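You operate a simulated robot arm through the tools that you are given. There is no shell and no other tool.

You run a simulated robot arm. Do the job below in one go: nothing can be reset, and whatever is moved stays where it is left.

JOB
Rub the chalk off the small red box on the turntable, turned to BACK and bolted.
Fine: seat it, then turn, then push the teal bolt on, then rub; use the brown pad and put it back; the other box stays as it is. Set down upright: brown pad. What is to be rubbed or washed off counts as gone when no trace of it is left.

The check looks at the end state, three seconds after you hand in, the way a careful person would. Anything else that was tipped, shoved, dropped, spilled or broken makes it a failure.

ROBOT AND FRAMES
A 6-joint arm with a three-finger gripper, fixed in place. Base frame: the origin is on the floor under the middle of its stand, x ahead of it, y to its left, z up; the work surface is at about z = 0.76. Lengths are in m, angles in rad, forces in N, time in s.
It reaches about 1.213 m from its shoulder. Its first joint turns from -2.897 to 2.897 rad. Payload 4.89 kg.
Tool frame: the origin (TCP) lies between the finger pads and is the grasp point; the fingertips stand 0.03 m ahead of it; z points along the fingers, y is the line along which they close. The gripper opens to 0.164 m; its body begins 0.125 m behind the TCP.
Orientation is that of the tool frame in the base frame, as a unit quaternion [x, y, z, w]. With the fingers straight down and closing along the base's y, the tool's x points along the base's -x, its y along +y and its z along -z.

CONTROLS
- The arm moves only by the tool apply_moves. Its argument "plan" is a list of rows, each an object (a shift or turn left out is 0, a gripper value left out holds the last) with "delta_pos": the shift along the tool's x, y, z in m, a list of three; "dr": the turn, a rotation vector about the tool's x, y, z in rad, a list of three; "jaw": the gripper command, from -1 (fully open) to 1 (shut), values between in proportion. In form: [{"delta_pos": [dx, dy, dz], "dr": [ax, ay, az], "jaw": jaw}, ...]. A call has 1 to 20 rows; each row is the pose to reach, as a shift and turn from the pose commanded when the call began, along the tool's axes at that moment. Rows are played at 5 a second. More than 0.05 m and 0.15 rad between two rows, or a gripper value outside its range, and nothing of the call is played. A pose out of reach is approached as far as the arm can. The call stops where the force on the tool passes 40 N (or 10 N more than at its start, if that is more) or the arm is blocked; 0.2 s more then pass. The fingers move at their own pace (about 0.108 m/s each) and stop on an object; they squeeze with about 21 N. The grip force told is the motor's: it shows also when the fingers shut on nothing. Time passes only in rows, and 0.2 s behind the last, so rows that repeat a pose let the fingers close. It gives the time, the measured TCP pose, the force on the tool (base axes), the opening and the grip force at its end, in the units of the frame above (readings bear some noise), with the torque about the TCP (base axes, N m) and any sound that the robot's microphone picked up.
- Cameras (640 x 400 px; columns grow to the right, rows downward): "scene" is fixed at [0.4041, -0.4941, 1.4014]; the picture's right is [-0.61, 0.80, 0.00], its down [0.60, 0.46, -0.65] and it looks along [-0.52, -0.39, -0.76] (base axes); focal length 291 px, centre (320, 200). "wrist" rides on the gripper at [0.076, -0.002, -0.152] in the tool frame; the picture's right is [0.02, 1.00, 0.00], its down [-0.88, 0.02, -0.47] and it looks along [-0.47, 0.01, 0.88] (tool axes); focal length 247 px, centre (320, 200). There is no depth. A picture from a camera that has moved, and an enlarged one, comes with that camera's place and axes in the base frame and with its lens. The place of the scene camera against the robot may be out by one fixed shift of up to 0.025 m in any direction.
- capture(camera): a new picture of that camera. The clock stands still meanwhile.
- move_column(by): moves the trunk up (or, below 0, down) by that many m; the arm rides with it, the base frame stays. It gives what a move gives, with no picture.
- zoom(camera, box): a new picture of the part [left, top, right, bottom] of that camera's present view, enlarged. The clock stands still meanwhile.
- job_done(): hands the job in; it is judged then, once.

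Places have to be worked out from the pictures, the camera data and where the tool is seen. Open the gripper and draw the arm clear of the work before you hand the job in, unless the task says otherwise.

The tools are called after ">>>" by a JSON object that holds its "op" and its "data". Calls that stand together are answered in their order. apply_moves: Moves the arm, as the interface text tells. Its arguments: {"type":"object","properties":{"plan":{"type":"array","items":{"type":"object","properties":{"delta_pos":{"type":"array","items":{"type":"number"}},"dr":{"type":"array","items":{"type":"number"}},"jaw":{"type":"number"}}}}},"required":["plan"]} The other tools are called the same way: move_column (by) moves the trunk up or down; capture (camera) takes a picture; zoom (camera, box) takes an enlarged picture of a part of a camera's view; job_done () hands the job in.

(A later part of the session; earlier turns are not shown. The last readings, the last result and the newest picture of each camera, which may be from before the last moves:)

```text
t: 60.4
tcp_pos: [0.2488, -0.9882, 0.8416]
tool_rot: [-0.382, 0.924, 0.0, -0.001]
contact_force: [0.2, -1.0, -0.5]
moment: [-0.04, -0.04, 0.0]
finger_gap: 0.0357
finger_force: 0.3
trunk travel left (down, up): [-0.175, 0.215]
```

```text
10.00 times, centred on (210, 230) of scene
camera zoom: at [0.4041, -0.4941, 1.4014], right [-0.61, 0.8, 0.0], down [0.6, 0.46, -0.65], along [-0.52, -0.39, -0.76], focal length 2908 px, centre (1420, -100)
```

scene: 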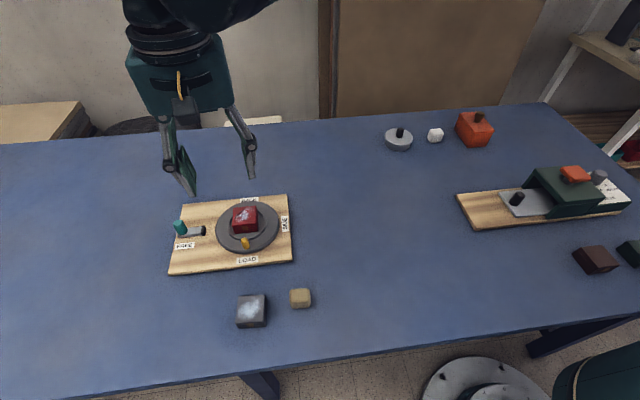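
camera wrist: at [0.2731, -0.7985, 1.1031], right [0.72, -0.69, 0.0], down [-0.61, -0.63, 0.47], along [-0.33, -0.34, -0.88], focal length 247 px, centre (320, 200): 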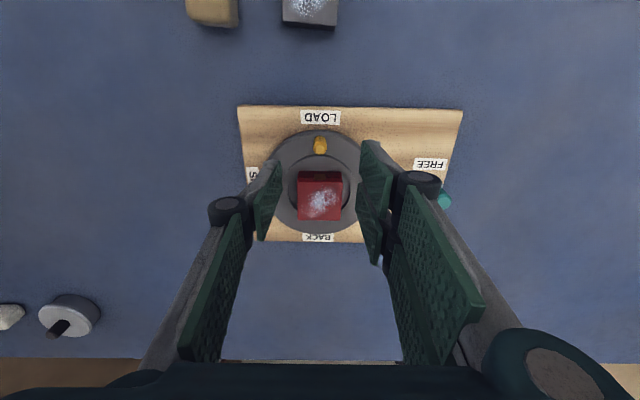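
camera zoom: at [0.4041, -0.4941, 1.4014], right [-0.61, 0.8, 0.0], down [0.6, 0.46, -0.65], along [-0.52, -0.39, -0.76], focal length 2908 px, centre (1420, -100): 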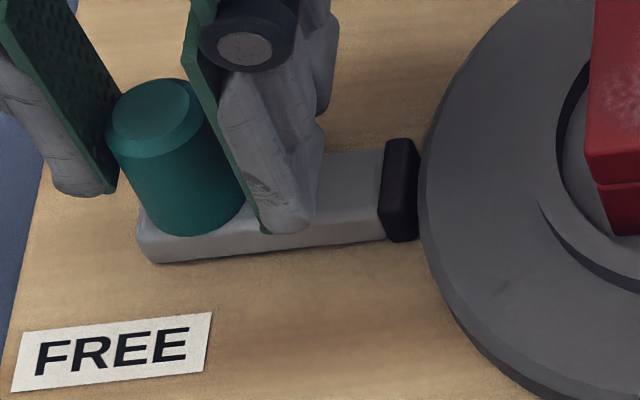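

The whole board slid several mm to the right under the last push (label and disc moved with the knob). I stop pushing, back off the knob, lift clear, and measure the displacement.

>>> {"op": "apply_moves", "data": {"plan": [{"delta_pos": [0, -0.003, 0], "jaw": 0.4}, {"delta_pos": [0, -0.003, 0], "jaw": 0.27}, {"delta_pos": [0, -0.003, -0.03], "jaw": 0.27}, {"delta_pos": [0, -0.003, -0.07], "jaw": 0.27}, {"delta_pos": [0, -0.003, -0.11], "jaw": 0.27}, {"delta_pos": [-0.02, 0.03, -0.15], "jaw": 0.27}, {"delta_pos": [-0.04, 0.07, -0.18], "jaw": 0.27}, {"delta_pos": [-0.05, 0.11, -0.2], "jaw": 0.27}, {"delta_pos": [-0.05, 0.13, -0.2], "jaw": 0.27}]}}

>>> {"op": "zoom", "data": {"camera": "scene", "box": [160, 185, 310, 285]}}

>>> {"op": "capture", "data": {"camera": "wrist"}}

>>> {"op": "capture", "data": {"camera": "scene"}}

```text
refused: row 6 steps farther than a row can; nothing moved
```

```text
4.00 times, centred on (235, 235) of scene
camera zoom: at [0.4041, -0.4941, 1.4014], right [-0.61, 0.8, 0.0], down [0.6, 0.46, -0.65], along [-0.52, -0.39, -0.76], focal length 1163 px, centre (660, 60)
```

zoom: 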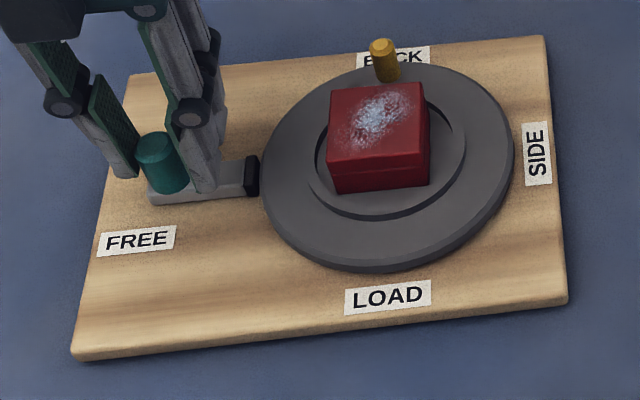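

```text
taken
camera wrist: at [0.1957, -1.044, 0.9939], right [-0.72, 0.69, 0.0], down [0.61, 0.64, 0.47], along [0.33, 0.34, -0.88], focal length 247 px, centre (320, 200)
```

wrist: 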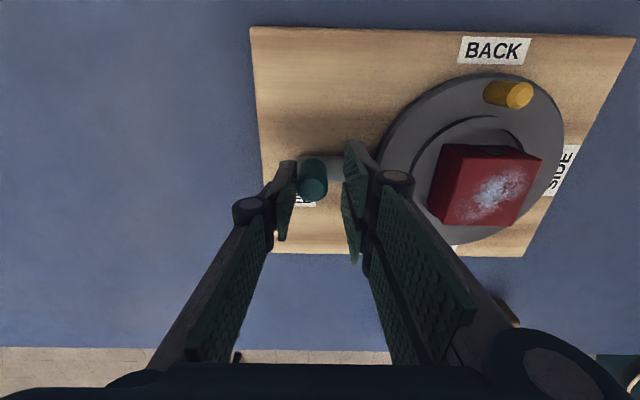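

```text
taken
```

scene: 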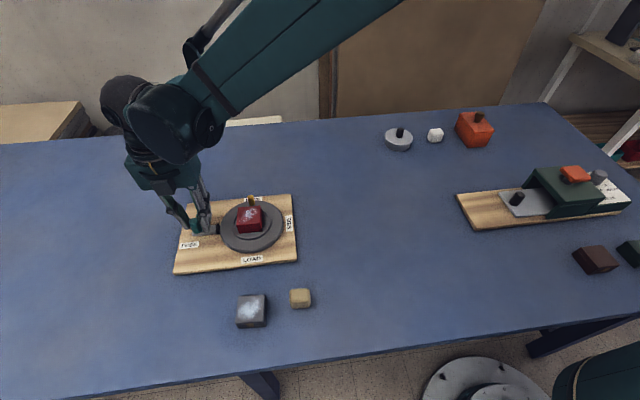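

The board slid about 12 mm toward SIDE as a pure translation; I will push it back at the end. First I free the knob and lift clear (with smaller steps).

>>> {"op": "apply_moves", "data": {"plan": [{"delta_pos": [0, -0.003, 0], "jaw": 0.4}, {"delta_pos": [0, -0.003, 0], "jaw": 0.27}, {"delta_pos": [0, -0.003, -0.03], "jaw": 0.27}, {"delta_pos": [0, -0.003, -0.07], "jaw": 0.27}, {"delta_pos": [0, -0.003, -0.11], "jaw": 0.27}, {"delta_pos": [-0.015, 0.02, -0.145], "jaw": 0.27}, {"delta_pos": [-0.03, 0.05, -0.17], "jaw": 0.27}, {"delta_pos": [-0.04, 0.08, -0.19], "jaw": 0.27}, {"delta_pos": [-0.05, 0.11, -0.2], "jaw": 0.27}, {"delta_pos": [-0.05, 0.13, -0.2], "jaw": 0.27}]}}

>>> {"op": "zoom", "data": {"camera": "scene", "box": [160, 185, 310, 285]}}

>>> {"op": "zoom", "data": {"camera": "wrist", "box": [180, 0, 460, 175]}}

```text
t: 62.6
tcp_pos: [0.1941, -0.8606, 1.0406]
tool_rot: [-0.382, 0.924, -0.001, 0.0]
contact_force: [-0.3, 0.7, 0.3]
moment: [-0.05, 0.06, 0.03]
finger_gap: 0.0599
finger_force: 0.1
trunk travel left (down, up): [-0.175, 0.215]
```

```text
4.00 times, centred on (235, 235) of scene
camera zoom: at [0.4041, -0.4941, 1.4014], right [-0.61, 0.8, 0.0], down [0.6, 0.46, -0.65], along [-0.52, -0.39, -0.76], focal length 1163 px, centre (660, 60)
```

zoom: 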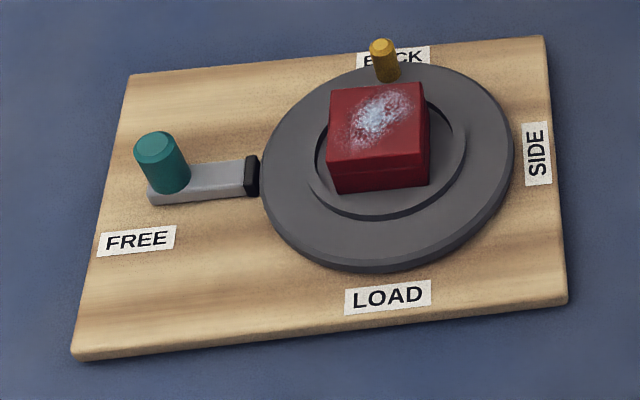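

```text
2.29 times, centred on (320, 88) of wrist
camera zoom: at [0.1402, -0.9158, 1.1943], right [-0.72, 0.69, 0.0], down [0.61, 0.64, 0.47], along [0.33, 0.34, -0.88], focal length 564 px, centre (320, 457)
```

zoom: 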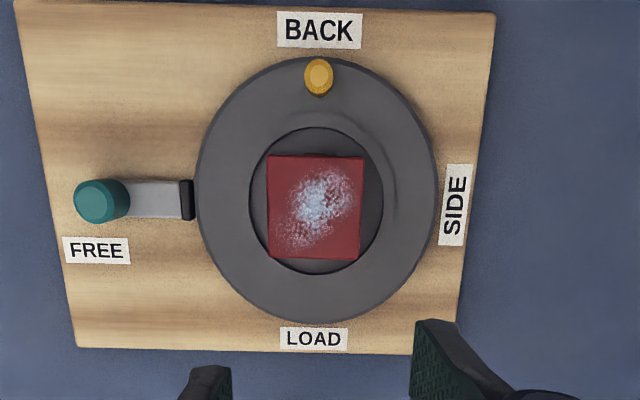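

The bolt stays on with its tip at the rim and the disc at BACK. Now I go to the brown (tan) pad and look at it from above.

>>> {"op": "apply_moves", "data": {"plan": [{"delta_pos": [-0.028, 0.017, 0.01]}, {"delta_pos": [-0.057, 0.034, 0.02]}, {"delta_pos": [-0.086, 0.051, 0.035]}, {"delta_pos": [-0.115, 0.068, 0.05]}, {"delta_pos": [-0.143, 0.085, 0.06]}, {"delta_pos": [-0.143, 0.085, 0.06]}]}}

>>> {"op": "capture", "data": {"camera": "wrist"}}

>>> {"op": "zoom", "data": {"camera": "scene", "box": [260, 270, 340, 330]}}

```text
t: 64.0
tcp_pos: [0.233, -0.6995, 0.9793]
tool_rot: [-0.383, 0.924, -0.001, 0.0]
contact_force: [-0.3, 0.5, -0.4]
moment: [-0.05, 0.01, 0.0]
finger_gap: 0.0598
finger_force: 0.0
trunk travel left (down, up): [-0.175, 0.215]
```

```text
taken
camera wrist: at [0.1809, -0.7548, 1.1326], right [-0.72, 0.69, 0.0], down [0.61, 0.64, 0.47], along [0.33, 0.34, -0.88], focal length 247 px, centre (320, 200)
```

wrist: 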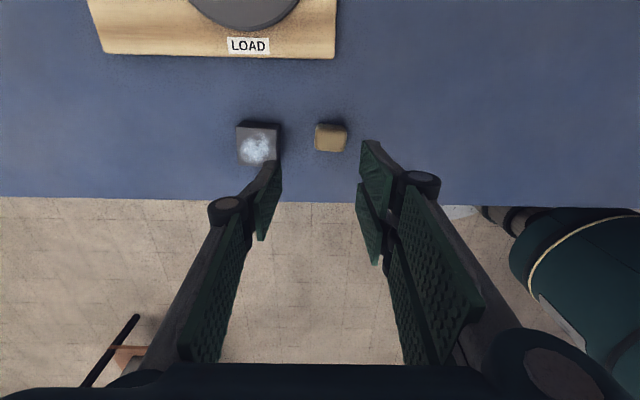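

```text
6.67 times, centred on (300, 300) of scene
camera zoom: at [0.4041, -0.4941, 1.4014], right [-0.61, 0.8, 0.0], down [0.6, 0.46, -0.65], along [-0.52, -0.39, -0.76], focal length 1938 px, centre (453, -467)
```

zoom: 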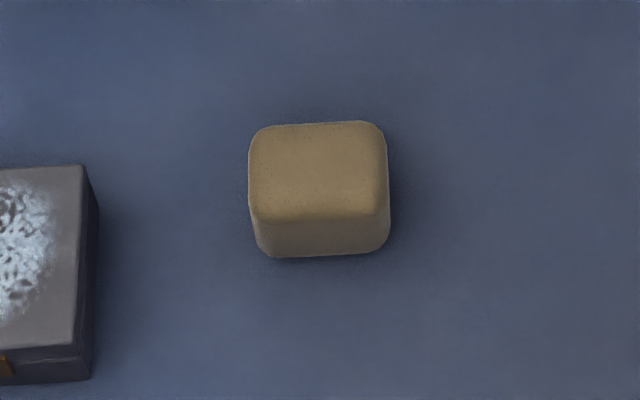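

>>> {"op": "zoom", "data": {"camera": "wrist", "box": [290, 105, 370, 165]}}

```text
6.67 times, centred on (330, 135) of wrist
camera zoom: at [0.1809, -0.7548, 1.1326], right [-0.72, 0.69, 0.0], down [0.61, 0.64, 0.47], along [0.33, 0.34, -0.88], focal length 1646 px, centre (253, 633)
```

zoom: 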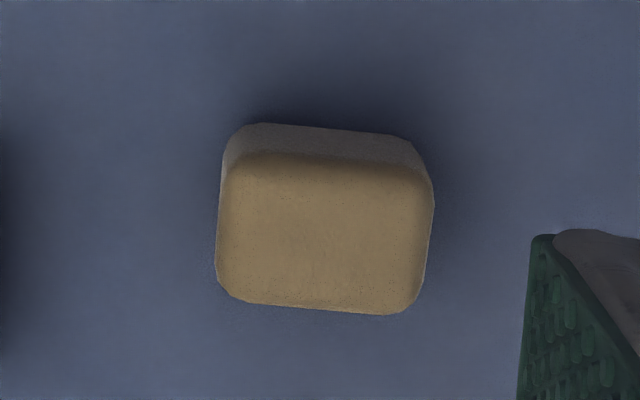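

The pad is about 0.045 × 0.034 m and ~0.026 m tall, at tool offset (-0.013, 0.015). I align above it, lower to z≈0.88, and check again.

>>> {"op": "apply_moves", "data": {"plan": [{"delta_pos": [-0.006, 0.007, 0.03], "dr": [0, 0, 0.015], "jaw": 0.085}, {"delta_pos": [-0.013, 0.0147, 0.06], "dr": [0, 0, 0.03], "jaw": 0.085}, {"delta_pos": [-0.013, 0.0147, 0.09], "dr": [0, 0, 0.03], "jaw": 0.085}, {"delta_pos": [-0.013, 0.0147, 0.1], "dr": [0, 0, 0.03], "jaw": 0.085}, {"delta_pos": [-0.013, 0.0147, 0.1], "dr": [0, 0, 0.03], "jaw": 0.085}]}}

>>> {"op": "zoom", "data": {"camera": "wrist", "box": [240, 100, 400, 220]}}

>>> {"op": "zoom", "data": {"camera": "scene", "box": [220, 250, 340, 330]}}

```text
t: 65.2
tcp_pos: [0.2337, -0.6808, 0.8793]
tool_rot: [-0.368, 0.93, -0.002, -0.001]
contact_force: [-0.6, 0.1, -0.2]
moment: [0.03, 0.04, -0.01]
finger_gap: 0.0751
finger_force: 0.1
trunk travel left (down, up): [-0.175, 0.215]
```

```text
3.33 times, centred on (320, 160) of wrist
camera zoom: at [0.1782, -0.7343, 1.0319], right [-0.7, 0.71, 0.0], down [0.63, 0.62, 0.47], along [0.34, 0.33, -0.88], focal length 823 px, centre (320, 333)
```

zoom: 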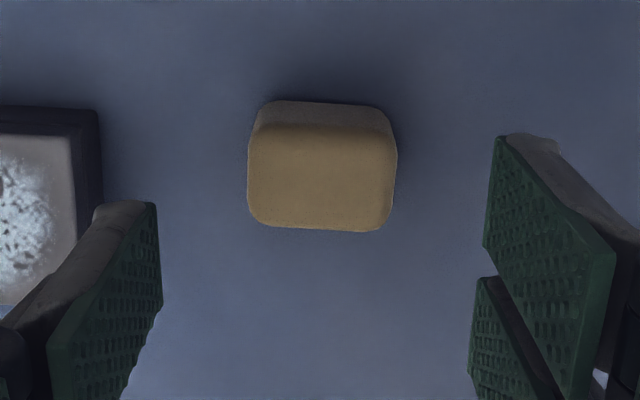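

```text
5.00 times, centred on (280, 290) of scene
camera zoom: at [0.4041, -0.4941, 1.4014], right [-0.61, 0.8, 0.0], down [0.6, 0.46, -0.65], along [-0.52, -0.39, -0.76], focal length 1454 px, centre (520, -250)
```

zoom: 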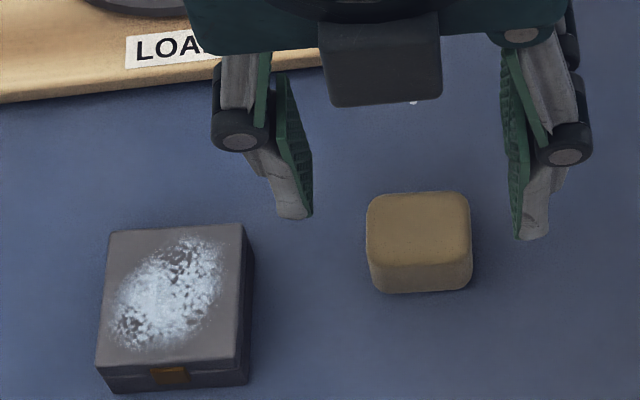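

Pad centred within 2 mm; I add 0.03 rad yaw and descend to TCP z≈0.80, then close on it.

>>> {"op": "apply_moves", "data": {"plan": [{"delta_pos": [-0.002, 0.0005, 0.025], "dr": [0, 0, 0.03]}, {"delta_pos": [-0.002, 0.0005, 0.05], "dr": [0, 0, 0.03]}, {"delta_pos": [-0.002, 0.0005, 0.07], "dr": [0, 0, 0.03]}, {"delta_pos": [-0.002, 0.0005, 0.079], "dr": [0, 0, 0.03]}, {"delta_pos": [-0.002, 0.0005, 0.079], "dr": [0, 0, 0.03]}]}}

>>> {"op": "zoom", "data": {"camera": "wrist", "box": [240, 110, 400, 230]}}

>>> {"op": "zoom", "data": {"camera": "scene", "box": [220, 250, 340, 330]}}

```text
t: 66.4
tcp_pos: [0.233, -0.6797, 0.8009]
tool_rot: [-0.355, 0.935, 0.0, -0.001]
contact_force: [-0.3, -1.1, 0.2]
moment: [0.05, 0.06, 0.0]
finger_gap: 0.0755
finger_force: 0.1
trunk travel left (down, up): [-0.175, 0.215]
```

```text
3.33 times, centred on (320, 170) of wrist
camera zoom: at [0.1778, -0.7309, 0.9542], right [-0.68, 0.73, 0.0], down [0.65, 0.6, 0.47], along [0.35, 0.32, -0.88], focal length 823 px, centre (320, 300)
```

zoom: 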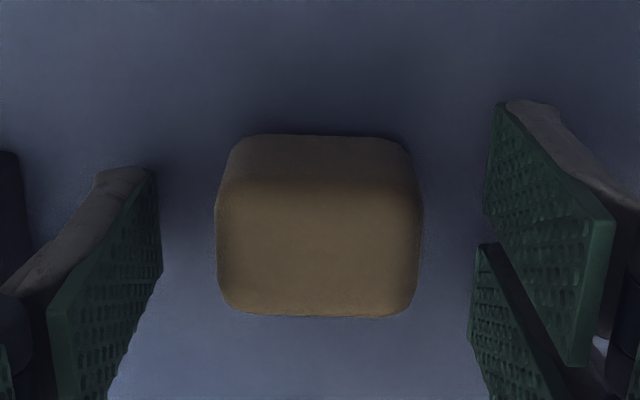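

```text
5.00 times, centred on (280, 290) of scene
camera zoom: at [0.4041, -0.4941, 1.4014], right [-0.61, 0.8, 0.0], down [0.6, 0.46, -0.65], along [-0.52, -0.39, -0.76], focal length 1454 px, centre (520, -250)
```

zoom: 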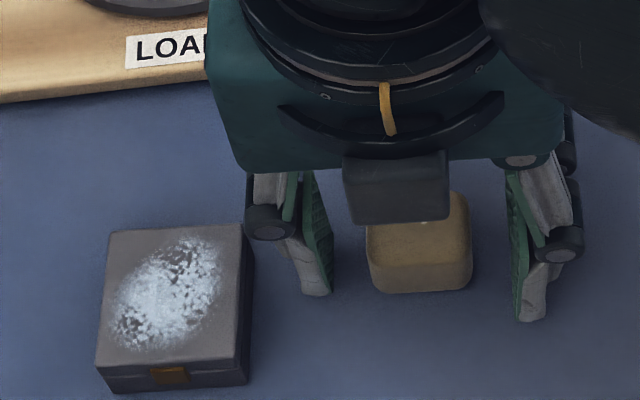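

Aligned. I close on the pad.

>>> {"op": "apply_moves", "data": {"plan": [{"jaw": 0.2}, {"jaw": 0.35}, {"jaw": 0.5}, {"jaw": 0.65}, {"jaw": 0.75}, {"jaw": 0.75}]}}

>>> {"op": "zoom", "data": {"camera": "wrist", "box": [240, 110, 400, 230]}}

```text
t: 67.8
tcp_pos: [0.2345, -0.6808, 0.8013]
tool_rot: [-0.355, 0.935, -0.001, 0.0]
contact_force: [0.7, 0.2, 0.3]
moment: [0.03, 0.0, -0.02]
finger_gap: 0.0433
finger_force: 21.4
trunk travel left (down, up): [-0.175, 0.215]
```

```text
3.33 times, centred on (320, 170) of wrist
camera zoom: at [0.1778, -0.7309, 0.9544], right [-0.68, 0.73, 0.0], down [0.65, 0.6, 0.47], along [0.35, 0.32, -0.88], focal length 823 px, centre (320, 300)
```

zoom: 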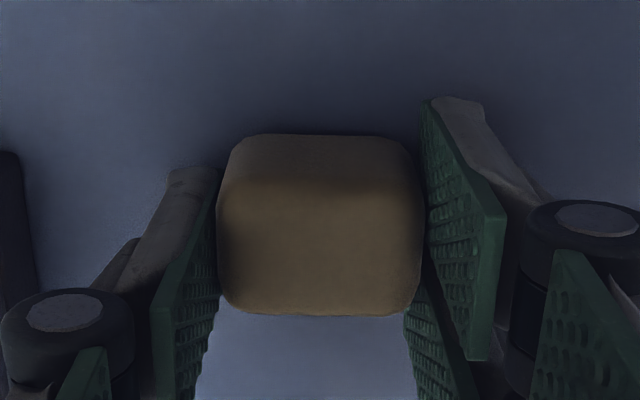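

The pad is gripped (gap 0.043). I lift it straight up and carry it to the viewing pose in front of the box, turning back to the board's yaw.

>>> {"op": "apply_moves", "data": {"plan": [{"delta_pos": [0, 0, -0.02]}, {"delta_pos": [0, 0, -0.06]}, {"delta_pos": [0, 0, -0.105]}, {"delta_pos": [0, 0, -0.15]}, {"delta_pos": [0.023, -0.022, -0.17], "dr": [0, 0, -0.02]}, {"delta_pos": [0.046, -0.044, -0.19], "dr": [0, 0, -0.04]}, {"delta_pos": [0.069, -0.066, -0.199], "dr": [0, 0, -0.06]}, {"delta_pos": [0.092, -0.088, -0.199], "dr": [0, 0, -0.06]}, {"delta_pos": [0.115, -0.1107, -0.199], "dr": [0, 0, -0.06]}, {"delta_pos": [0.115, -0.1107, -0.199], "dr": [0, 0, -0.06]}]}}

>>> {"op": "capture", "data": {"camera": "wrist"}}

>>> {"op": "capture", "data": {"camera": "scene"}}

```text
t: 70.0
tcp_pos: [0.2227, -0.8383, 1.0023]
tool_rot: [-0.382, 0.924, -0.001, -0.001]
contact_force: [-0.8, -1.1, -1.1]
moment: [0.1, 0.04, -0.05]
finger_gap: 0.043
finger_force: 20.8
trunk travel left (down, up): [-0.175, 0.215]
```

```text
taken
camera wrist: at [0.169, -0.8936, 1.1543], right [-0.72, 0.69, 0.0], down [0.61, 0.64, 0.47], along [0.33, 0.34, -0.88], focal length 247 px, centre (320, 200)
```

wrist: 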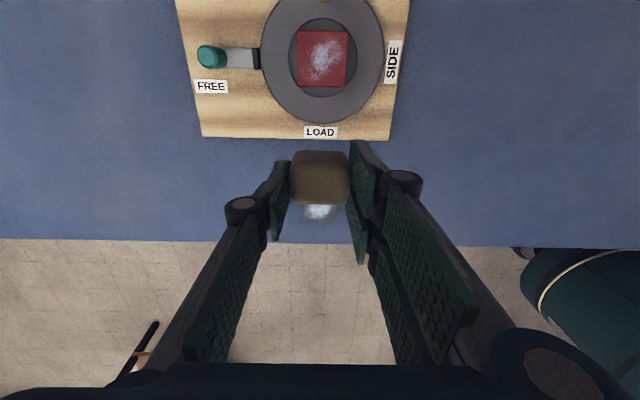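

```text
taken
```

scene: 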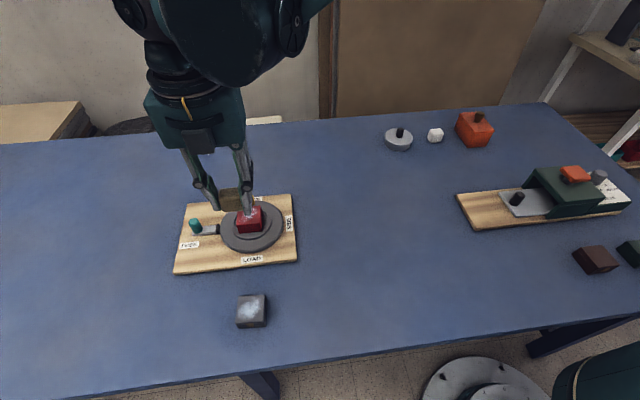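

>>> {"op": "zoom", "data": {"camera": "wrist", "box": [260, 10, 380, 110]}}

>>> {"op": "zoom", "data": {"camera": "scene", "box": [190, 160, 290, 260]}}

>>> {"op": "zoom", "data": {"camera": "wrist", "box": [240, 120, 400, 240]}}

```text
4.00 times, centred on (320, 60) of wrist
camera zoom: at [0.169, -0.8936, 1.1543], right [-0.72, 0.69, 0.0], down [0.61, 0.64, 0.47], along [0.33, 0.34, -0.88], focal length 988 px, centre (320, 760)
```

zoom: 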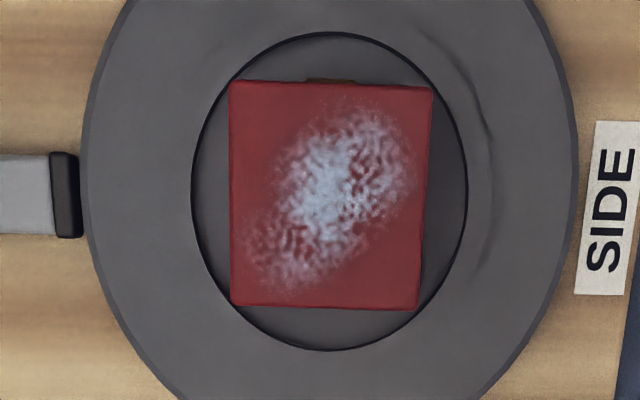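

```text
4.00 times, centred on (240, 210) of scene
camera zoom: at [0.4041, -0.4941, 1.4014], right [-0.61, 0.8, 0.0], down [0.6, 0.46, -0.65], along [-0.52, -0.39, -0.76], focal length 1163 px, centre (640, 160)
```

zoom: 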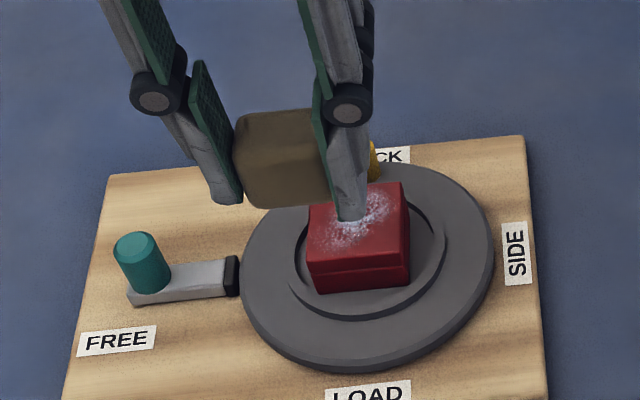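

```text
3.33 times, centred on (320, 180) of wrist
camera zoom: at [0.169, -0.8936, 1.1543], right [-0.72, 0.69, 0.0], down [0.61, 0.64, 0.47], along [0.33, 0.34, -0.88], focal length 823 px, centre (320, 267)
```

zoom: 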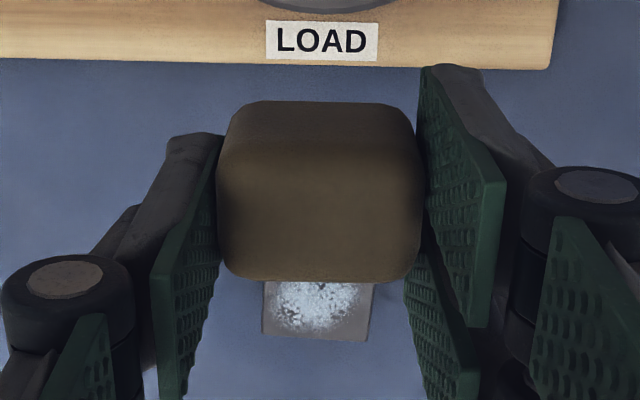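

I need to know how far the pad protrudes below the fingertips, so I raise the hand to get a flatter side view from the scene camera.

>>> {"op": "apply_moves", "data": {"plan": [{"delta_pos": [0, 0, -0.045]}, {"delta_pos": [0, 0, -0.09]}, {"delta_pos": [0, 0, -0.135]}, {"delta_pos": [0, 0, -0.18]}, {"delta_pos": [0, 0, -0.18]}]}}

>>> {"op": "capture", "data": {"camera": "scene"}}

```text
t: 71.2
tcp_pos: [0.221, -0.837, 1.1824]
tool_rot: [-0.383, 0.924, -0.001, 0.0]
contact_force: [-0.1, -0.9, 0.4]
moment: [-0.04, -0.05, 0.0]
finger_gap: 0.0434
finger_force: 20.6
trunk travel left (down, up): [-0.175, 0.215]
```

```text
taken
```

scene: 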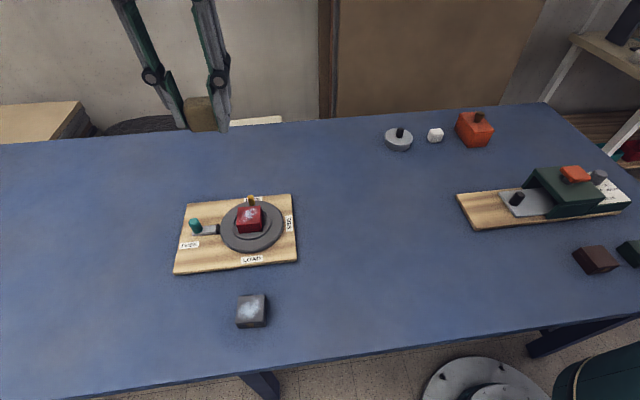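

>>> {"op": "zoom", "data": {"camera": "scene", "box": [150, 60, 250, 140]}}

```text
5.00 times, centred on (200, 100) of scene
camera zoom: at [0.4041, -0.4941, 1.4014], right [-0.61, 0.8, 0.0], down [0.6, 0.46, -0.65], along [-0.52, -0.39, -0.76], focal length 1454 px, centre (920, 700)
```

zoom: 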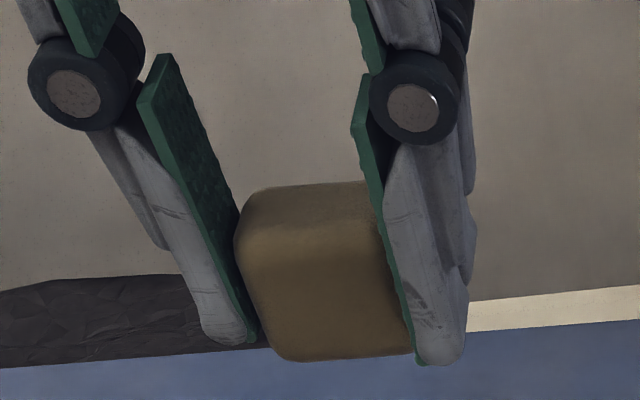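

The pad bottom shows a few mm below the fingertips, which is enough. The box top centre is at tool offset (0.082, 0.000); I move over it and lower to about 3 cm above contact.

>>> {"op": "apply_moves", "data": {"plan": [{"delta_pos": [0.03, 0, 0.03]}, {"delta_pos": [0.06, 0, 0.065]}, {"delta_pos": [0.0824, -0.0003, 0.105]}, {"delta_pos": [0.0824, -0.0003, 0.15]}, {"delta_pos": [0.0824, -0.0003, 0.195]}, {"delta_pos": [0.0824, -0.0003, 0.235]}, {"delta_pos": [0.0824, -0.0003, 0.265]}, {"delta_pos": [0.0824, -0.0003, 0.28]}, {"delta_pos": [0.0824, -0.0003, 0.28]}]}}

>>> {"op": "zoom", "data": {"camera": "scene", "box": [190, 180, 310, 260]}}

>>> {"op": "zoom", "data": {"camera": "wrist", "box": [220, 60, 420, 240]}}

```text
t: 73.2
tcp_pos: [0.1628, -0.8975, 0.9013]
tool_rot: [-0.382, 0.924, 0.0, -0.001]
contact_force: [0.1, 0.3, -0.2]
moment: [0.01, 0.0, -0.03]
finger_gap: 0.0431
finger_force: 20.9
trunk travel left (down, up): [-0.175, 0.215]
```

```text
5.00 times, centred on (250, 220) of scene
camera zoom: at [0.4041, -0.4941, 1.4014], right [-0.61, 0.8, 0.0], down [0.6, 0.46, -0.65], along [-0.52, -0.39, -0.76], focal length 1454 px, centre (670, 100)
```

zoom: 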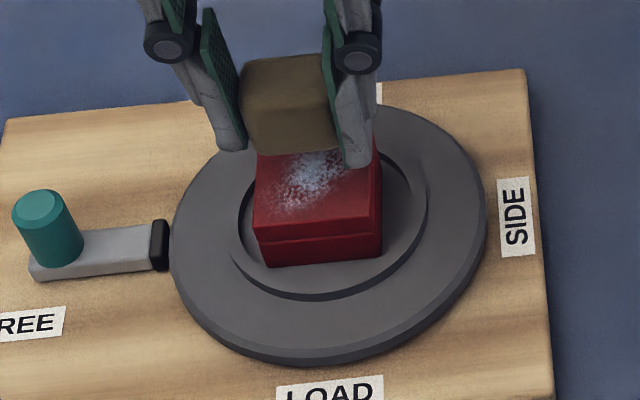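

```text
2.22 times, centred on (320, 150) of wrist
camera zoom: at [0.11, -0.9519, 1.0538], right [-0.72, 0.69, 0.0], down [0.61, 0.64, 0.47], along [0.33, 0.34, -0.88], focal length 549 px, centre (320, 311)
```

zoom: 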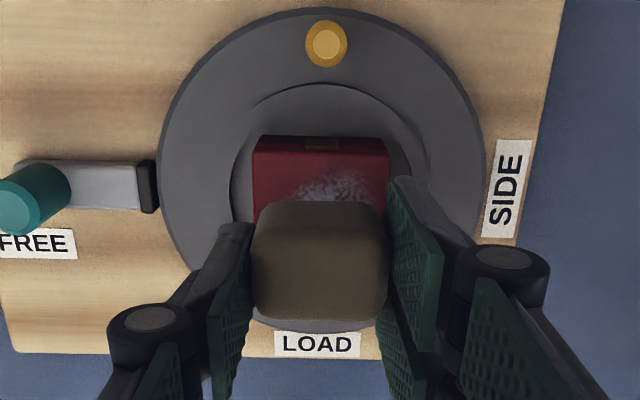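

The pad is above the box. I descend slowly, watching for contact expected near TCP z≈0.871.

>>> {"op": "apply_moves", "data": {"plan": [{"delta_pos": [0, 0, 0.008]}, {"delta_pos": [0, 0, 0.016]}, {"delta_pos": [0, 0, 0.022]}, {"delta_pos": [0, 0, 0.025]}]}}

>>> {"op": "apply_moves", "data": {"plan": [{"delta_pos": [0, 0, 0.001]}, {"delta_pos": [0, 0, 0.002]}, {"delta_pos": [0, 0, 0.003]}]}}

```text
t: 74.2
tcp_pos: [0.1643, -0.8968, 0.8756]
tool_rot: [-0.383, 0.924, 0.0, -0.001]
contact_force: [1.2, -0.4, 0.0]
moment: [0.02, -0.01, 0.02]
finger_gap: 0.043
finger_force: 20.9
trunk travel left (down, up): [-0.175, 0.215]
```

```text
t: 75.0
tcp_pos: [0.1633, -0.8967, 0.8734]
tool_rot: [-0.382, 0.924, -0.001, 0.0]
contact_force: [-0.1, -1.7, 7.5]
moment: [-0.13, 0.01, 0.02]
finger_gap: 0.0432
finger_force: 21.0
trunk travel left (down, up): [-0.175, 0.215]
```

Contact at z≈0.873 with 7.5 N as expected. I start with a first short rubbing stroke across and check the forces.

>>> {"op": "apply_moves", "data": {"plan": [{"delta_pos": [0, 0.004, 0.0003]}, {"delta_pos": [0, 0.01, 0.0003]}, {"delta_pos": [0, 0.016, 0.0003]}, {"delta_pos": [0, 0.01, 0.0003]}, {"delta_pos": [0, 0.004, 0.0003]}, {"delta_pos": [0, -0.004, 0.0003]}, {"delta_pos": [0, -0.01, 0.0003]}, {"delta_pos": [0, -0.016, 0.0003]}, {"delta_pos": [0, -0.01, 0.0003]}, {"delta_pos": [0, -0.004, 0.0003]}, {"delta_pos": [0, 0, 0.0003]}]}}

>>> {"op": "zoom", "data": {"camera": "scene", "box": [190, 180, 310, 260]}}

>>> {"op": "zoom", "data": {"camera": "wrist", "box": [220, 60, 420, 240]}}

```text
t: 77.4
tcp_pos: [0.1626, -0.8961, 0.874]
tool_rot: [-0.383, 0.924, -0.001, 0.0]
contact_force: [5.3, -4.8, 16.7]
moment: [-0.22, -0.21, 0.01]
finger_gap: 0.0432
finger_force: 21.0
trunk travel left (down, up): [-0.175, 0.215]
```

```text
5.00 times, centred on (250, 220) of scene
camera zoom: at [0.4041, -0.4941, 1.4014], right [-0.61, 0.8, 0.0], down [0.6, 0.46, -0.65], along [-0.52, -0.39, -0.76], focal length 1454 px, centre (670, 100)
```

zoom: 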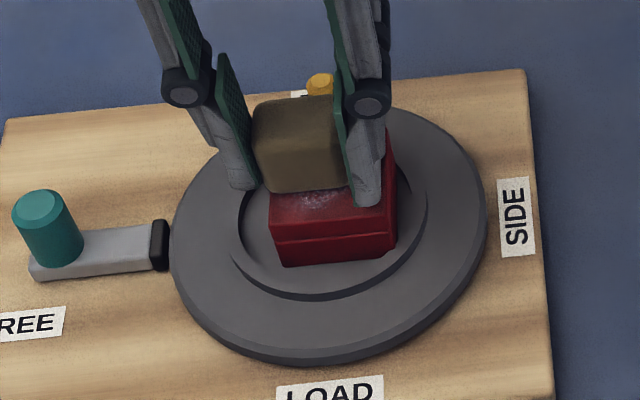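

```text
2.22 times, centred on (320, 150) of wrist
camera zoom: at [0.1108, -0.9514, 1.0258], right [-0.72, 0.69, 0.0], down [0.61, 0.64, 0.47], along [0.33, 0.34, -0.88], focal length 549 px, centre (320, 311)
```

zoom: 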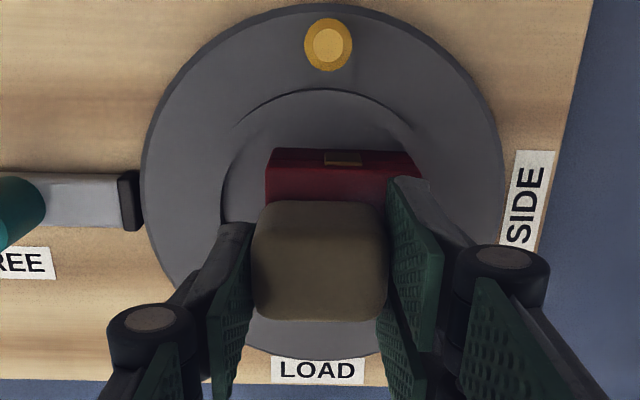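

The pad rubs but drags the box to the ring's right side (still inside); the board stays put. I continue with longer, slightly lighter strokes over the front part of the lid.

>>> {"op": "apply_moves", "data": {"plan": [{"delta_pos": [-0.009, 0, -0.0004]}, {"delta_pos": [-0.018, 0, -0.0004]}, {"delta_pos": [-0.018, 0.011, -0.0004]}, {"delta_pos": [-0.018, 0.022, -0.0004]}, {"delta_pos": [-0.018, 0.011, -0.0004]}, {"delta_pos": [-0.018, 0, -0.0004]}, {"delta_pos": [-0.018, -0.011, -0.0004]}, {"delta_pos": [-0.018, -0.022, -0.0004]}, {"delta_pos": [-0.018, -0.011, -0.0004]}, {"delta_pos": [-0.018, 0, -0.0004]}, {"delta_pos": [-0.009, 0.011, -0.0004]}, {"delta_pos": [-0.009, 0.022, -0.0004]}, {"delta_pos": [-0.009, 0.011, -0.0004]}, {"delta_pos": [-0.009, 0, -0.0004]}, {"delta_pos": [-0.009, -0.011, -0.0004]}, {"delta_pos": [-0.009, -0.022, -0.0004]}, {"delta_pos": [-0.009, -0.011, -0.0004]}, {"delta_pos": [-0.009, 0, -0.0004]}, {"delta_pos": [0, 0, -0.0004]}]}}

>>> {"op": "zoom", "data": {"camera": "scene", "box": [190, 180, 310, 260]}}

>>> {"op": "zoom", "data": {"camera": "wrist", "box": [220, 60, 420, 240]}}

```text
t: 81.4
tcp_pos: [0.1618, -0.896, 0.8733]
tool_rot: [-0.382, 0.924, -0.001, -0.001]
contact_force: [-0.1, 0.8, 0.9]
moment: [0.06, 0.02, 0.02]
finger_gap: 0.043
finger_force: 21.1
trunk travel left (down, up): [-0.175, 0.215]
```

```text
5.00 times, centred on (250, 220) of scene
camera zoom: at [0.4041, -0.4941, 1.4014], right [-0.61, 0.8, 0.0], down [0.6, 0.46, -0.65], along [-0.52, -0.39, -0.76], focal length 1454 px, centre (670, 100)
```

zoom: 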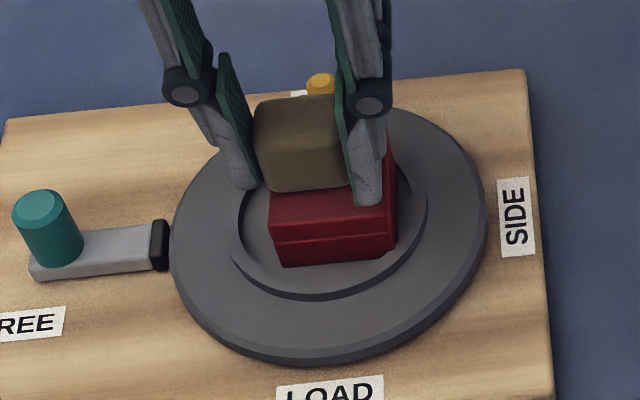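

```text
2.22 times, centred on (320, 150) of wrist
camera zoom: at [0.1103, -0.9512, 1.026], right [-0.72, 0.69, 0.0], down [0.61, 0.64, 0.47], along [0.33, 0.34, -0.88], focal length 549 px, centre (320, 311)
```

zoom: 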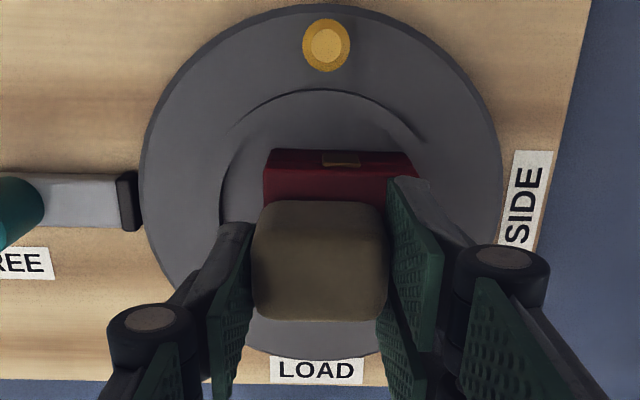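

The front part of the lid is clean and the box no longer moves. Contact is now light, so I add 0.4 mm and do the same over the middle and back part.

>>> {"op": "apply_moves", "data": {"plan": [{"delta_pos": [0.009, 0, 0.0003]}, {"delta_pos": [0.009, 0.011, 0.0003]}, {"delta_pos": [0.009, 0.022, 0.0003]}, {"delta_pos": [0.009, 0.011, 0.0003]}, {"delta_pos": [0.009, 0, 0.0003]}, {"delta_pos": [0.009, -0.011, 0.0003]}, {"delta_pos": [0.009, -0.022, 0.0003]}, {"delta_pos": [0.009, -0.011, 0.0003]}, {"delta_pos": [0.009, 0, 0.0003]}, {"delta_pos": [0.018, 0.011, 0.0003]}, {"delta_pos": [0.018, 0.022, 0.0003]}, {"delta_pos": [0.018, 0.011, 0.0003]}, {"delta_pos": [0.018, 0, 0.0003]}, {"delta_pos": [0.018, -0.011, 0.0003]}, {"delta_pos": [0.018, -0.022, 0.0003]}, {"delta_pos": [0.018, -0.011, 0.0003]}, {"delta_pos": [0.018, 0, 0.0003]}, {"delta_pos": [0.009, 0, 0.0003]}, {"delta_pos": [0, 0, 0.0003]}]}}

>>> {"op": "zoom", "data": {"camera": "scene", "box": [190, 180, 310, 260]}}

```text
t: 85.4
tcp_pos: [0.162, -0.8969, 0.8733]
tool_rot: [-0.383, 0.924, -0.001, -0.001]
contact_force: [0.3, 0.8, 1.9]
moment: [0.05, 0.03, -0.01]
finger_gap: 0.0433
finger_force: 21.2
trunk travel left (down, up): [-0.175, 0.215]
```

```text
5.00 times, centred on (250, 220) of scene
camera zoom: at [0.4041, -0.4941, 1.4014], right [-0.61, 0.8, 0.0], down [0.6, 0.46, -0.65], along [-0.52, -0.39, -0.76], focal length 1454 px, centre (670, 100)
```

zoom: 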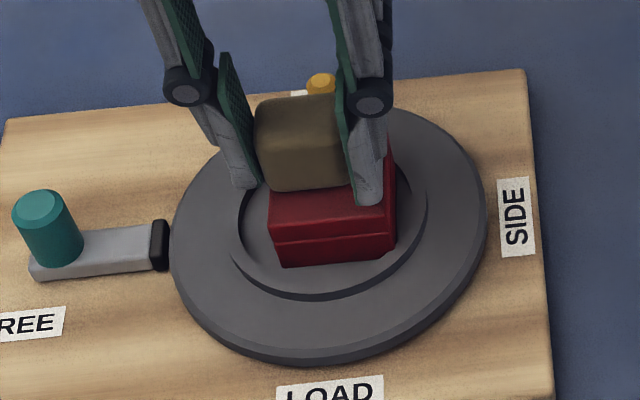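

I lift the pad off and look at the lid.

>>> {"op": "apply_moves", "data": {"plan": [{"delta_pos": [0, 0, -0.015]}, {"delta_pos": [0, 0, -0.045]}, {"delta_pos": [-0.02, 0, -0.08]}, {"delta_pos": [-0.05, 0, -0.11]}, {"delta_pos": [-0.08, 0, -0.129]}, {"delta_pos": [-0.08, 0, -0.129]}]}}

>>> {"op": "zoom", "data": {"camera": "wrist", "box": [260, 10, 380, 110]}}

>>> {"op": "zoom", "data": {"camera": "scene", "box": [210, 190, 290, 250]}}

```text
t: 86.8
tcp_pos: [0.2186, -0.8396, 1.001]
tool_rot: [-0.383, 0.924, -0.001, 0.0]
contact_force: [-0.4, 1.0, 0.2]
moment: [-0.08, -0.04, -0.01]
finger_gap: 0.0431
finger_force: 20.6
trunk travel left (down, up): [-0.175, 0.215]
```

```text
4.00 times, centred on (320, 60) of wrist
camera zoom: at [0.1665, -0.8946, 1.1542], right [-0.72, 0.69, 0.0], down [0.61, 0.64, 0.47], along [0.33, 0.34, -0.88], focal length 988 px, centre (320, 760)
```

zoom: 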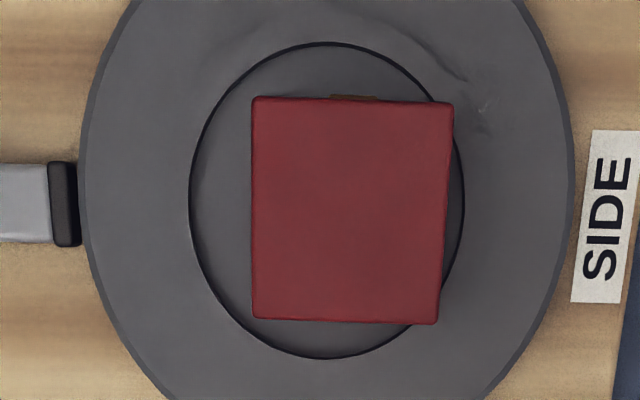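

```text
6.67 times, centred on (250, 220) of scene
camera zoom: at [0.4041, -0.4941, 1.4014], right [-0.61, 0.8, 0.0], down [0.6, 0.46, -0.65], along [-0.52, -0.39, -0.76], focal length 1938 px, centre (787, 67)
```

zoom: 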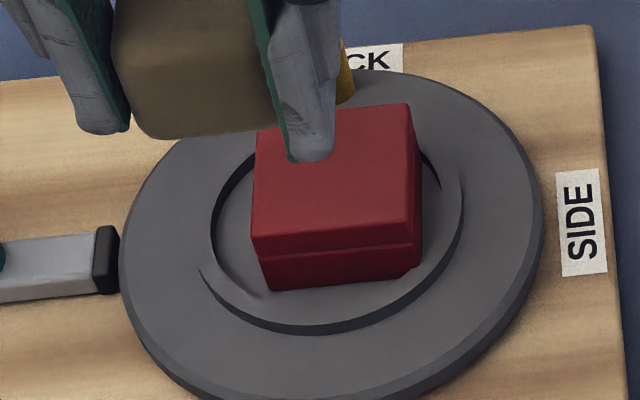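

The lid looks fully clean. The box has been dragged toward the right of the ring, so I inspect closely whether it still sits flat inside.

>>> {"op": "zoom", "data": {"camera": "scene", "box": [232, 205, 280, 240]}}

>>> {"op": "zoom", "data": {"camera": "wrist", "box": [295, 20, 355, 100]}}

```text
11.43 times, centred on (256, 222) of scene
camera zoom: at [0.4041, -0.4941, 1.4014], right [-0.61, 0.8, 0.0], down [0.6, 0.46, -0.65], along [-0.52, -0.39, -0.76], focal length 3323 px, centre (1051, -57)
```

zoom: 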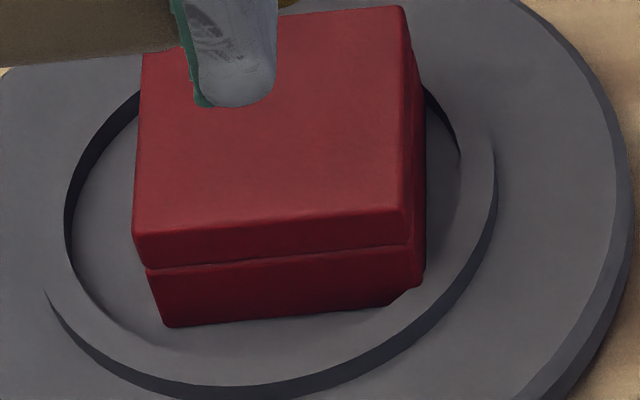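

```text
5.00 times, centred on (325, 60) of wrist
camera zoom: at [0.1665, -0.8946, 1.1542], right [-0.72, 0.69, 0.0], down [0.61, 0.64, 0.47], along [0.33, 0.34, -0.88], focal length 1235 px, centre (295, 900)
```

zoom: 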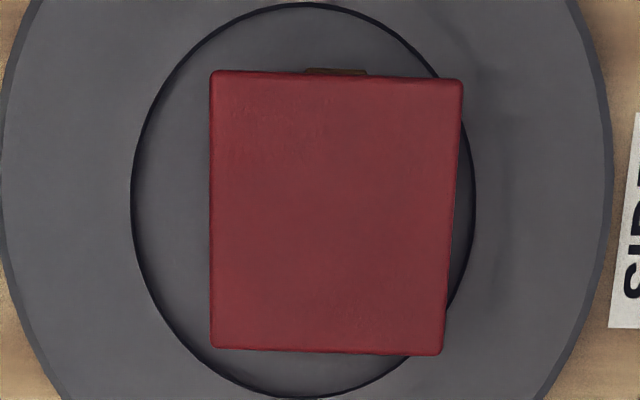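

The box is flat, just resting against the ring on the right; I'll recentre it later with the fingers. First I check the lid for any residual chalk at higher zoom.

>>> {"op": "zoom", "data": {"camera": "wrist", "box": [308, 30, 340, 50]}}

>>> {"op": "zoom", "data": {"camera": "wrist", "box": [318, 50, 350, 70]}}

>>> {"op": "zoom", "data": {"camera": "wrist", "box": [308, 70, 340, 90]}}

>>> {"op": "zoom", "data": {"camera": "wrist", "box": [302, 50, 334, 70]}}

```text
16.00 times, centred on (324, 40) of wrist
camera zoom: at [0.1665, -0.8946, 1.1542], right [-0.72, 0.69, 0.0], down [0.61, 0.64, 0.47], along [0.33, 0.34, -0.88], focal length 3952 px, centre (256, 2760)
```

zoom: 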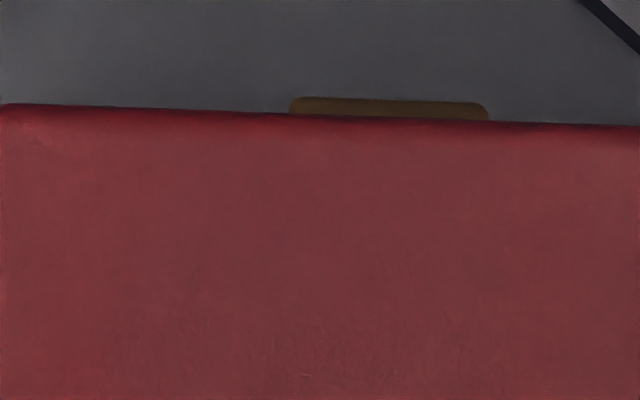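

```text
16.00 times, centred on (334, 60) of wrist
camera zoom: at [0.1665, -0.8946, 1.1542], right [-0.72, 0.69, 0.0], down [0.61, 0.64, 0.47], along [0.33, 0.34, -0.88], focal length 3952 px, centre (96, 2440)
```

zoom: 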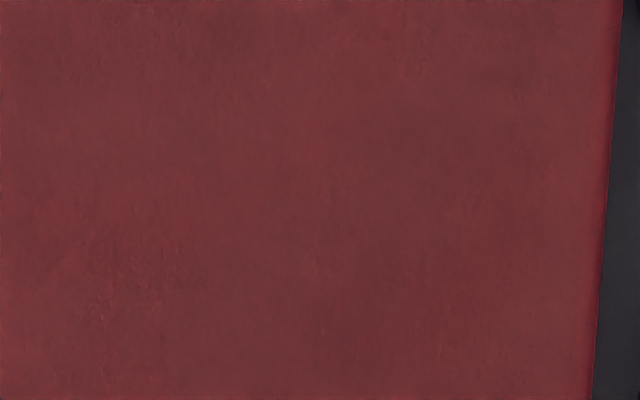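

```text
16.00 times, centred on (324, 80) of wrist
camera zoom: at [0.1665, -0.8946, 1.1542], right [-0.72, 0.69, 0.0], down [0.61, 0.64, 0.47], along [0.33, 0.34, -0.88], focal length 3952 px, centre (256, 2120)
```

zoom: 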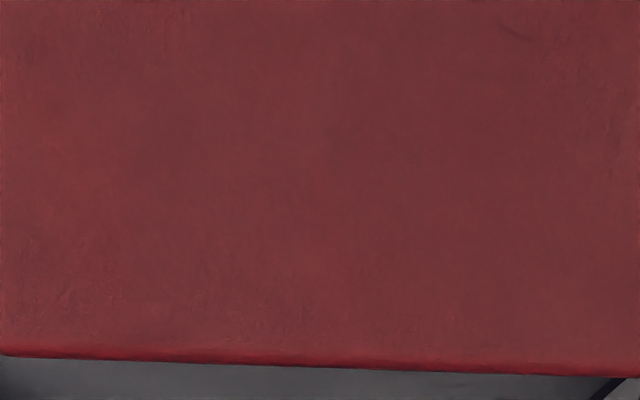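

```text
16.00 times, centred on (318, 60) of wrist
camera zoom: at [0.1665, -0.8946, 1.1542], right [-0.72, 0.69, 0.0], down [0.61, 0.64, 0.47], along [0.33, 0.34, -0.88], focal length 3952 px, centre (352, 2440)
```

zoom: 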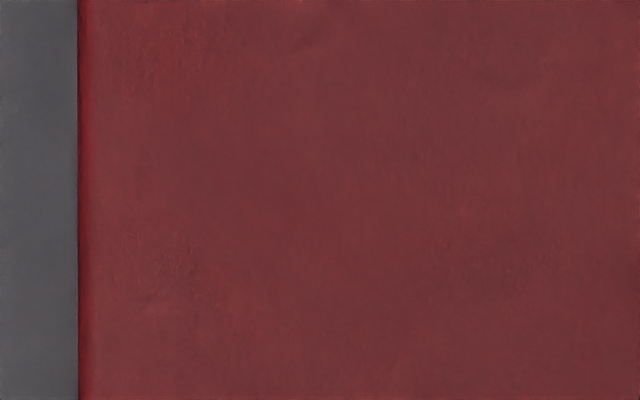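

The lid is clean with no trace left. Now I carry the pad back to its original place and stop ~1 cm above the table.

>>> {"op": "apply_moves", "data": {"plan": [{"delta_pos": [-0.031, 0.026, 0], "dr": [0, 0, 0.015]}, {"delta_pos": [-0.062, 0.052, 0], "dr": [0, 0, 0.03]}, {"delta_pos": [-0.093, 0.078, 0], "dr": [0, 0, 0.045]}, {"delta_pos": [-0.1238, 0.1039, 0.02], "dr": [0, 0, 0.06]}, {"delta_pos": [-0.1238, 0.1039, 0.06], "dr": [0, 0, 0.06]}, {"delta_pos": [-0.1238, 0.1039, 0.1], "dr": [0, 0, 0.06]}, {"delta_pos": [-0.1238, 0.1039, 0.14], "dr": [0, 0, 0.06]}, {"delta_pos": [-0.1238, 0.1039, 0.17], "dr": [0, 0, 0.06]}, {"delta_pos": [-0.1238, 0.1039, 0.19], "dr": [0, 0, 0.06]}, {"delta_pos": [-0.1238, 0.1039, 0.19], "dr": [0, 0, 0.06]}]}}

>>> {"op": "zoom", "data": {"camera": "scene", "box": [220, 250, 340, 330]}}

```text
t: 89.0
tcp_pos: [0.2345, -0.6795, 0.8106]
tool_rot: [-0.355, 0.935, -0.001, -0.001]
contact_force: [-0.8, 0.5, -0.3]
moment: [0.02, 0.02, -0.03]
finger_gap: 0.043
finger_force: 21.0
trunk travel left (down, up): [-0.175, 0.215]
```

```text
5.00 times, centred on (280, 290) of scene
camera zoom: at [0.4041, -0.4941, 1.4014], right [-0.61, 0.8, 0.0], down [0.6, 0.46, -0.65], along [-0.52, -0.39, -0.76], focal length 1454 px, centre (520, -250)
```

zoom: 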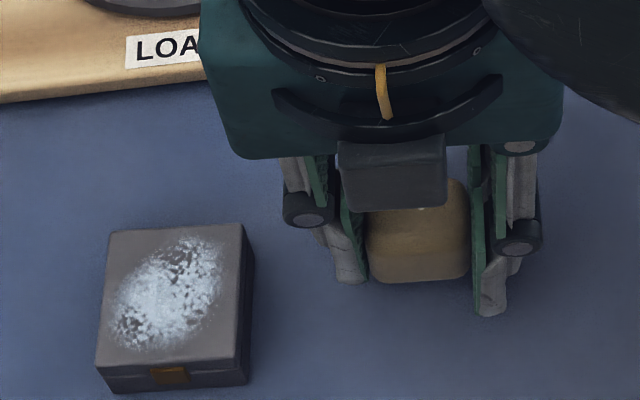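

Pad is ~1 cm above its spot. I lower gently to contact.

>>> {"op": "apply_moves", "data": {"plan": [{"delta_pos": [0, 0, 0.004]}, {"delta_pos": [0, 0, 0.007]}, {"delta_pos": [0, 0, 0.0085]}]}}

>>> {"op": "apply_moves", "data": {"plan": [{"delta_pos": [0, 0, 0.0005]}, {"delta_pos": [0, 0, 0.001]}]}}

```text
t: 89.8
tcp_pos: [0.2338, -0.6787, 0.8027]
tool_rot: [-0.355, 0.935, 0.0, 0.0]
contact_force: [0.7, 0.4, -1.0]
moment: [-0.01, -0.01, -0.03]
finger_gap: 0.0433
finger_force: 20.3
trunk travel left (down, up): [-0.175, 0.215]
```

```text
t: 90.4
tcp_pos: [0.2341, -0.679, 0.8016]
tool_rot: [-0.354, 0.935, -0.001, 0.0]
contact_force: [-0.4, -0.4, -0.4]
moment: [-0.02, -0.03, 0.0]
finger_gap: 0.0432
finger_force: 21.2
trunk travel left (down, up): [-0.175, 0.215]
```

>>> {"op": "apply_moves", "data": {"plan": [{"delta_pos": [0, 0, 0.0005]}, {"delta_pos": [0, 0, 0.001]}]}}

```text
t: 91.0
tcp_pos: [0.2328, -0.6796, 0.8005]
tool_rot: [-0.354, 0.935, -0.001, -0.001]
contact_force: [-0.4, 0.4, 2.2]
moment: [0.04, -0.03, 0.0]
finger_gap: 0.0434
finger_force: 21.0
trunk travel left (down, up): [-0.175, 0.215]
```

Light contact (2 N). I open the fingers and lift straight up.

>>> {"op": "apply_moves", "data": {"plan": [{"jaw": 0.35}, {"jaw": 0.2}, {"jaw": 0.085}, {"jaw": 0.085}, {"delta_pos": [0, 0, -0.015], "jaw": 0.085}, {"delta_pos": [0, 0, -0.04], "jaw": 0.085}, {"delta_pos": [0, 0, -0.08], "jaw": 0.085}, {"delta_pos": [0, 0, -0.12], "jaw": 0.085}, {"delta_pos": [0, 0, -0.16], "jaw": 0.085}, {"delta_pos": [0, 0, -0.2], "jaw": 0.085}]}}

>>> {"op": "capture", "data": {"camera": "scene"}}

>>> {"op": "zoom", "data": {"camera": "scene", "box": [160, 185, 310, 285]}}

>>> {"op": "zoom", "data": {"camera": "scene", "box": [260, 270, 340, 330]}}

```text
t: 93.2
tcp_pos: [0.2338, -0.6805, 1.0012]
tool_rot: [-0.355, 0.935, 0.0, -0.001]
contact_force: [-0.4, -0.2, -0.7]
moment: [0.13, 0.06, 0.01]
finger_gap: 0.0749
finger_force: 0.1
trunk travel left (down, up): [-0.175, 0.215]
```

```text
taken
```

scene: 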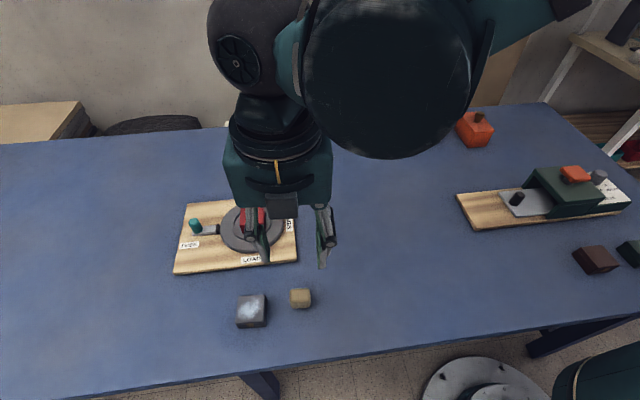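

```text
4.00 times, centred on (235, 235) of scene
camera zoom: at [0.4041, -0.4941, 1.4014], right [-0.61, 0.8, 0.0], down [0.6, 0.46, -0.65], along [-0.52, -0.39, -0.76], focal length 1163 px, centre (660, 60)
```

zoom: 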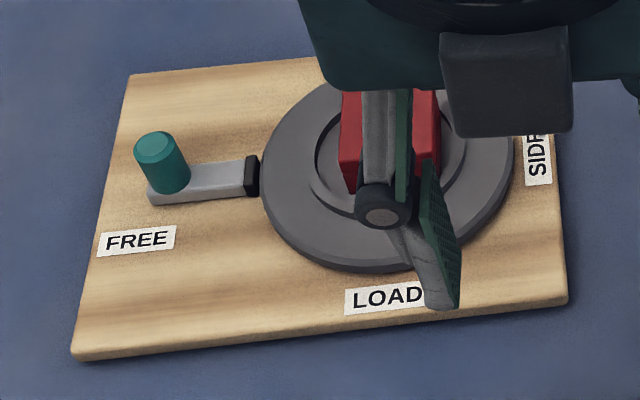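

```text
6.67 times, centred on (300, 300) of scene
camera zoom: at [0.4041, -0.4941, 1.4014], right [-0.61, 0.8, 0.0], down [0.6, 0.46, -0.65], along [-0.52, -0.39, -0.76], focal length 1938 px, centre (453, -467)
```

zoom: 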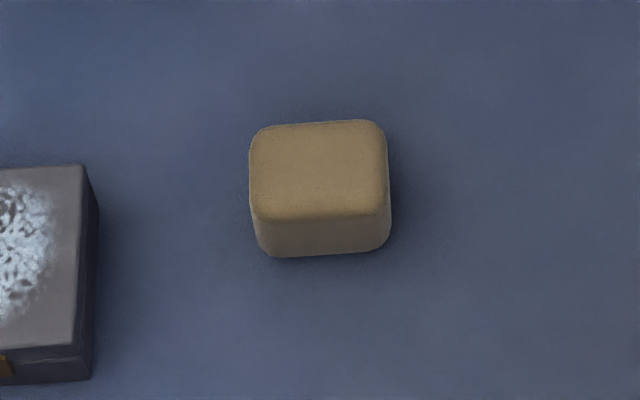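

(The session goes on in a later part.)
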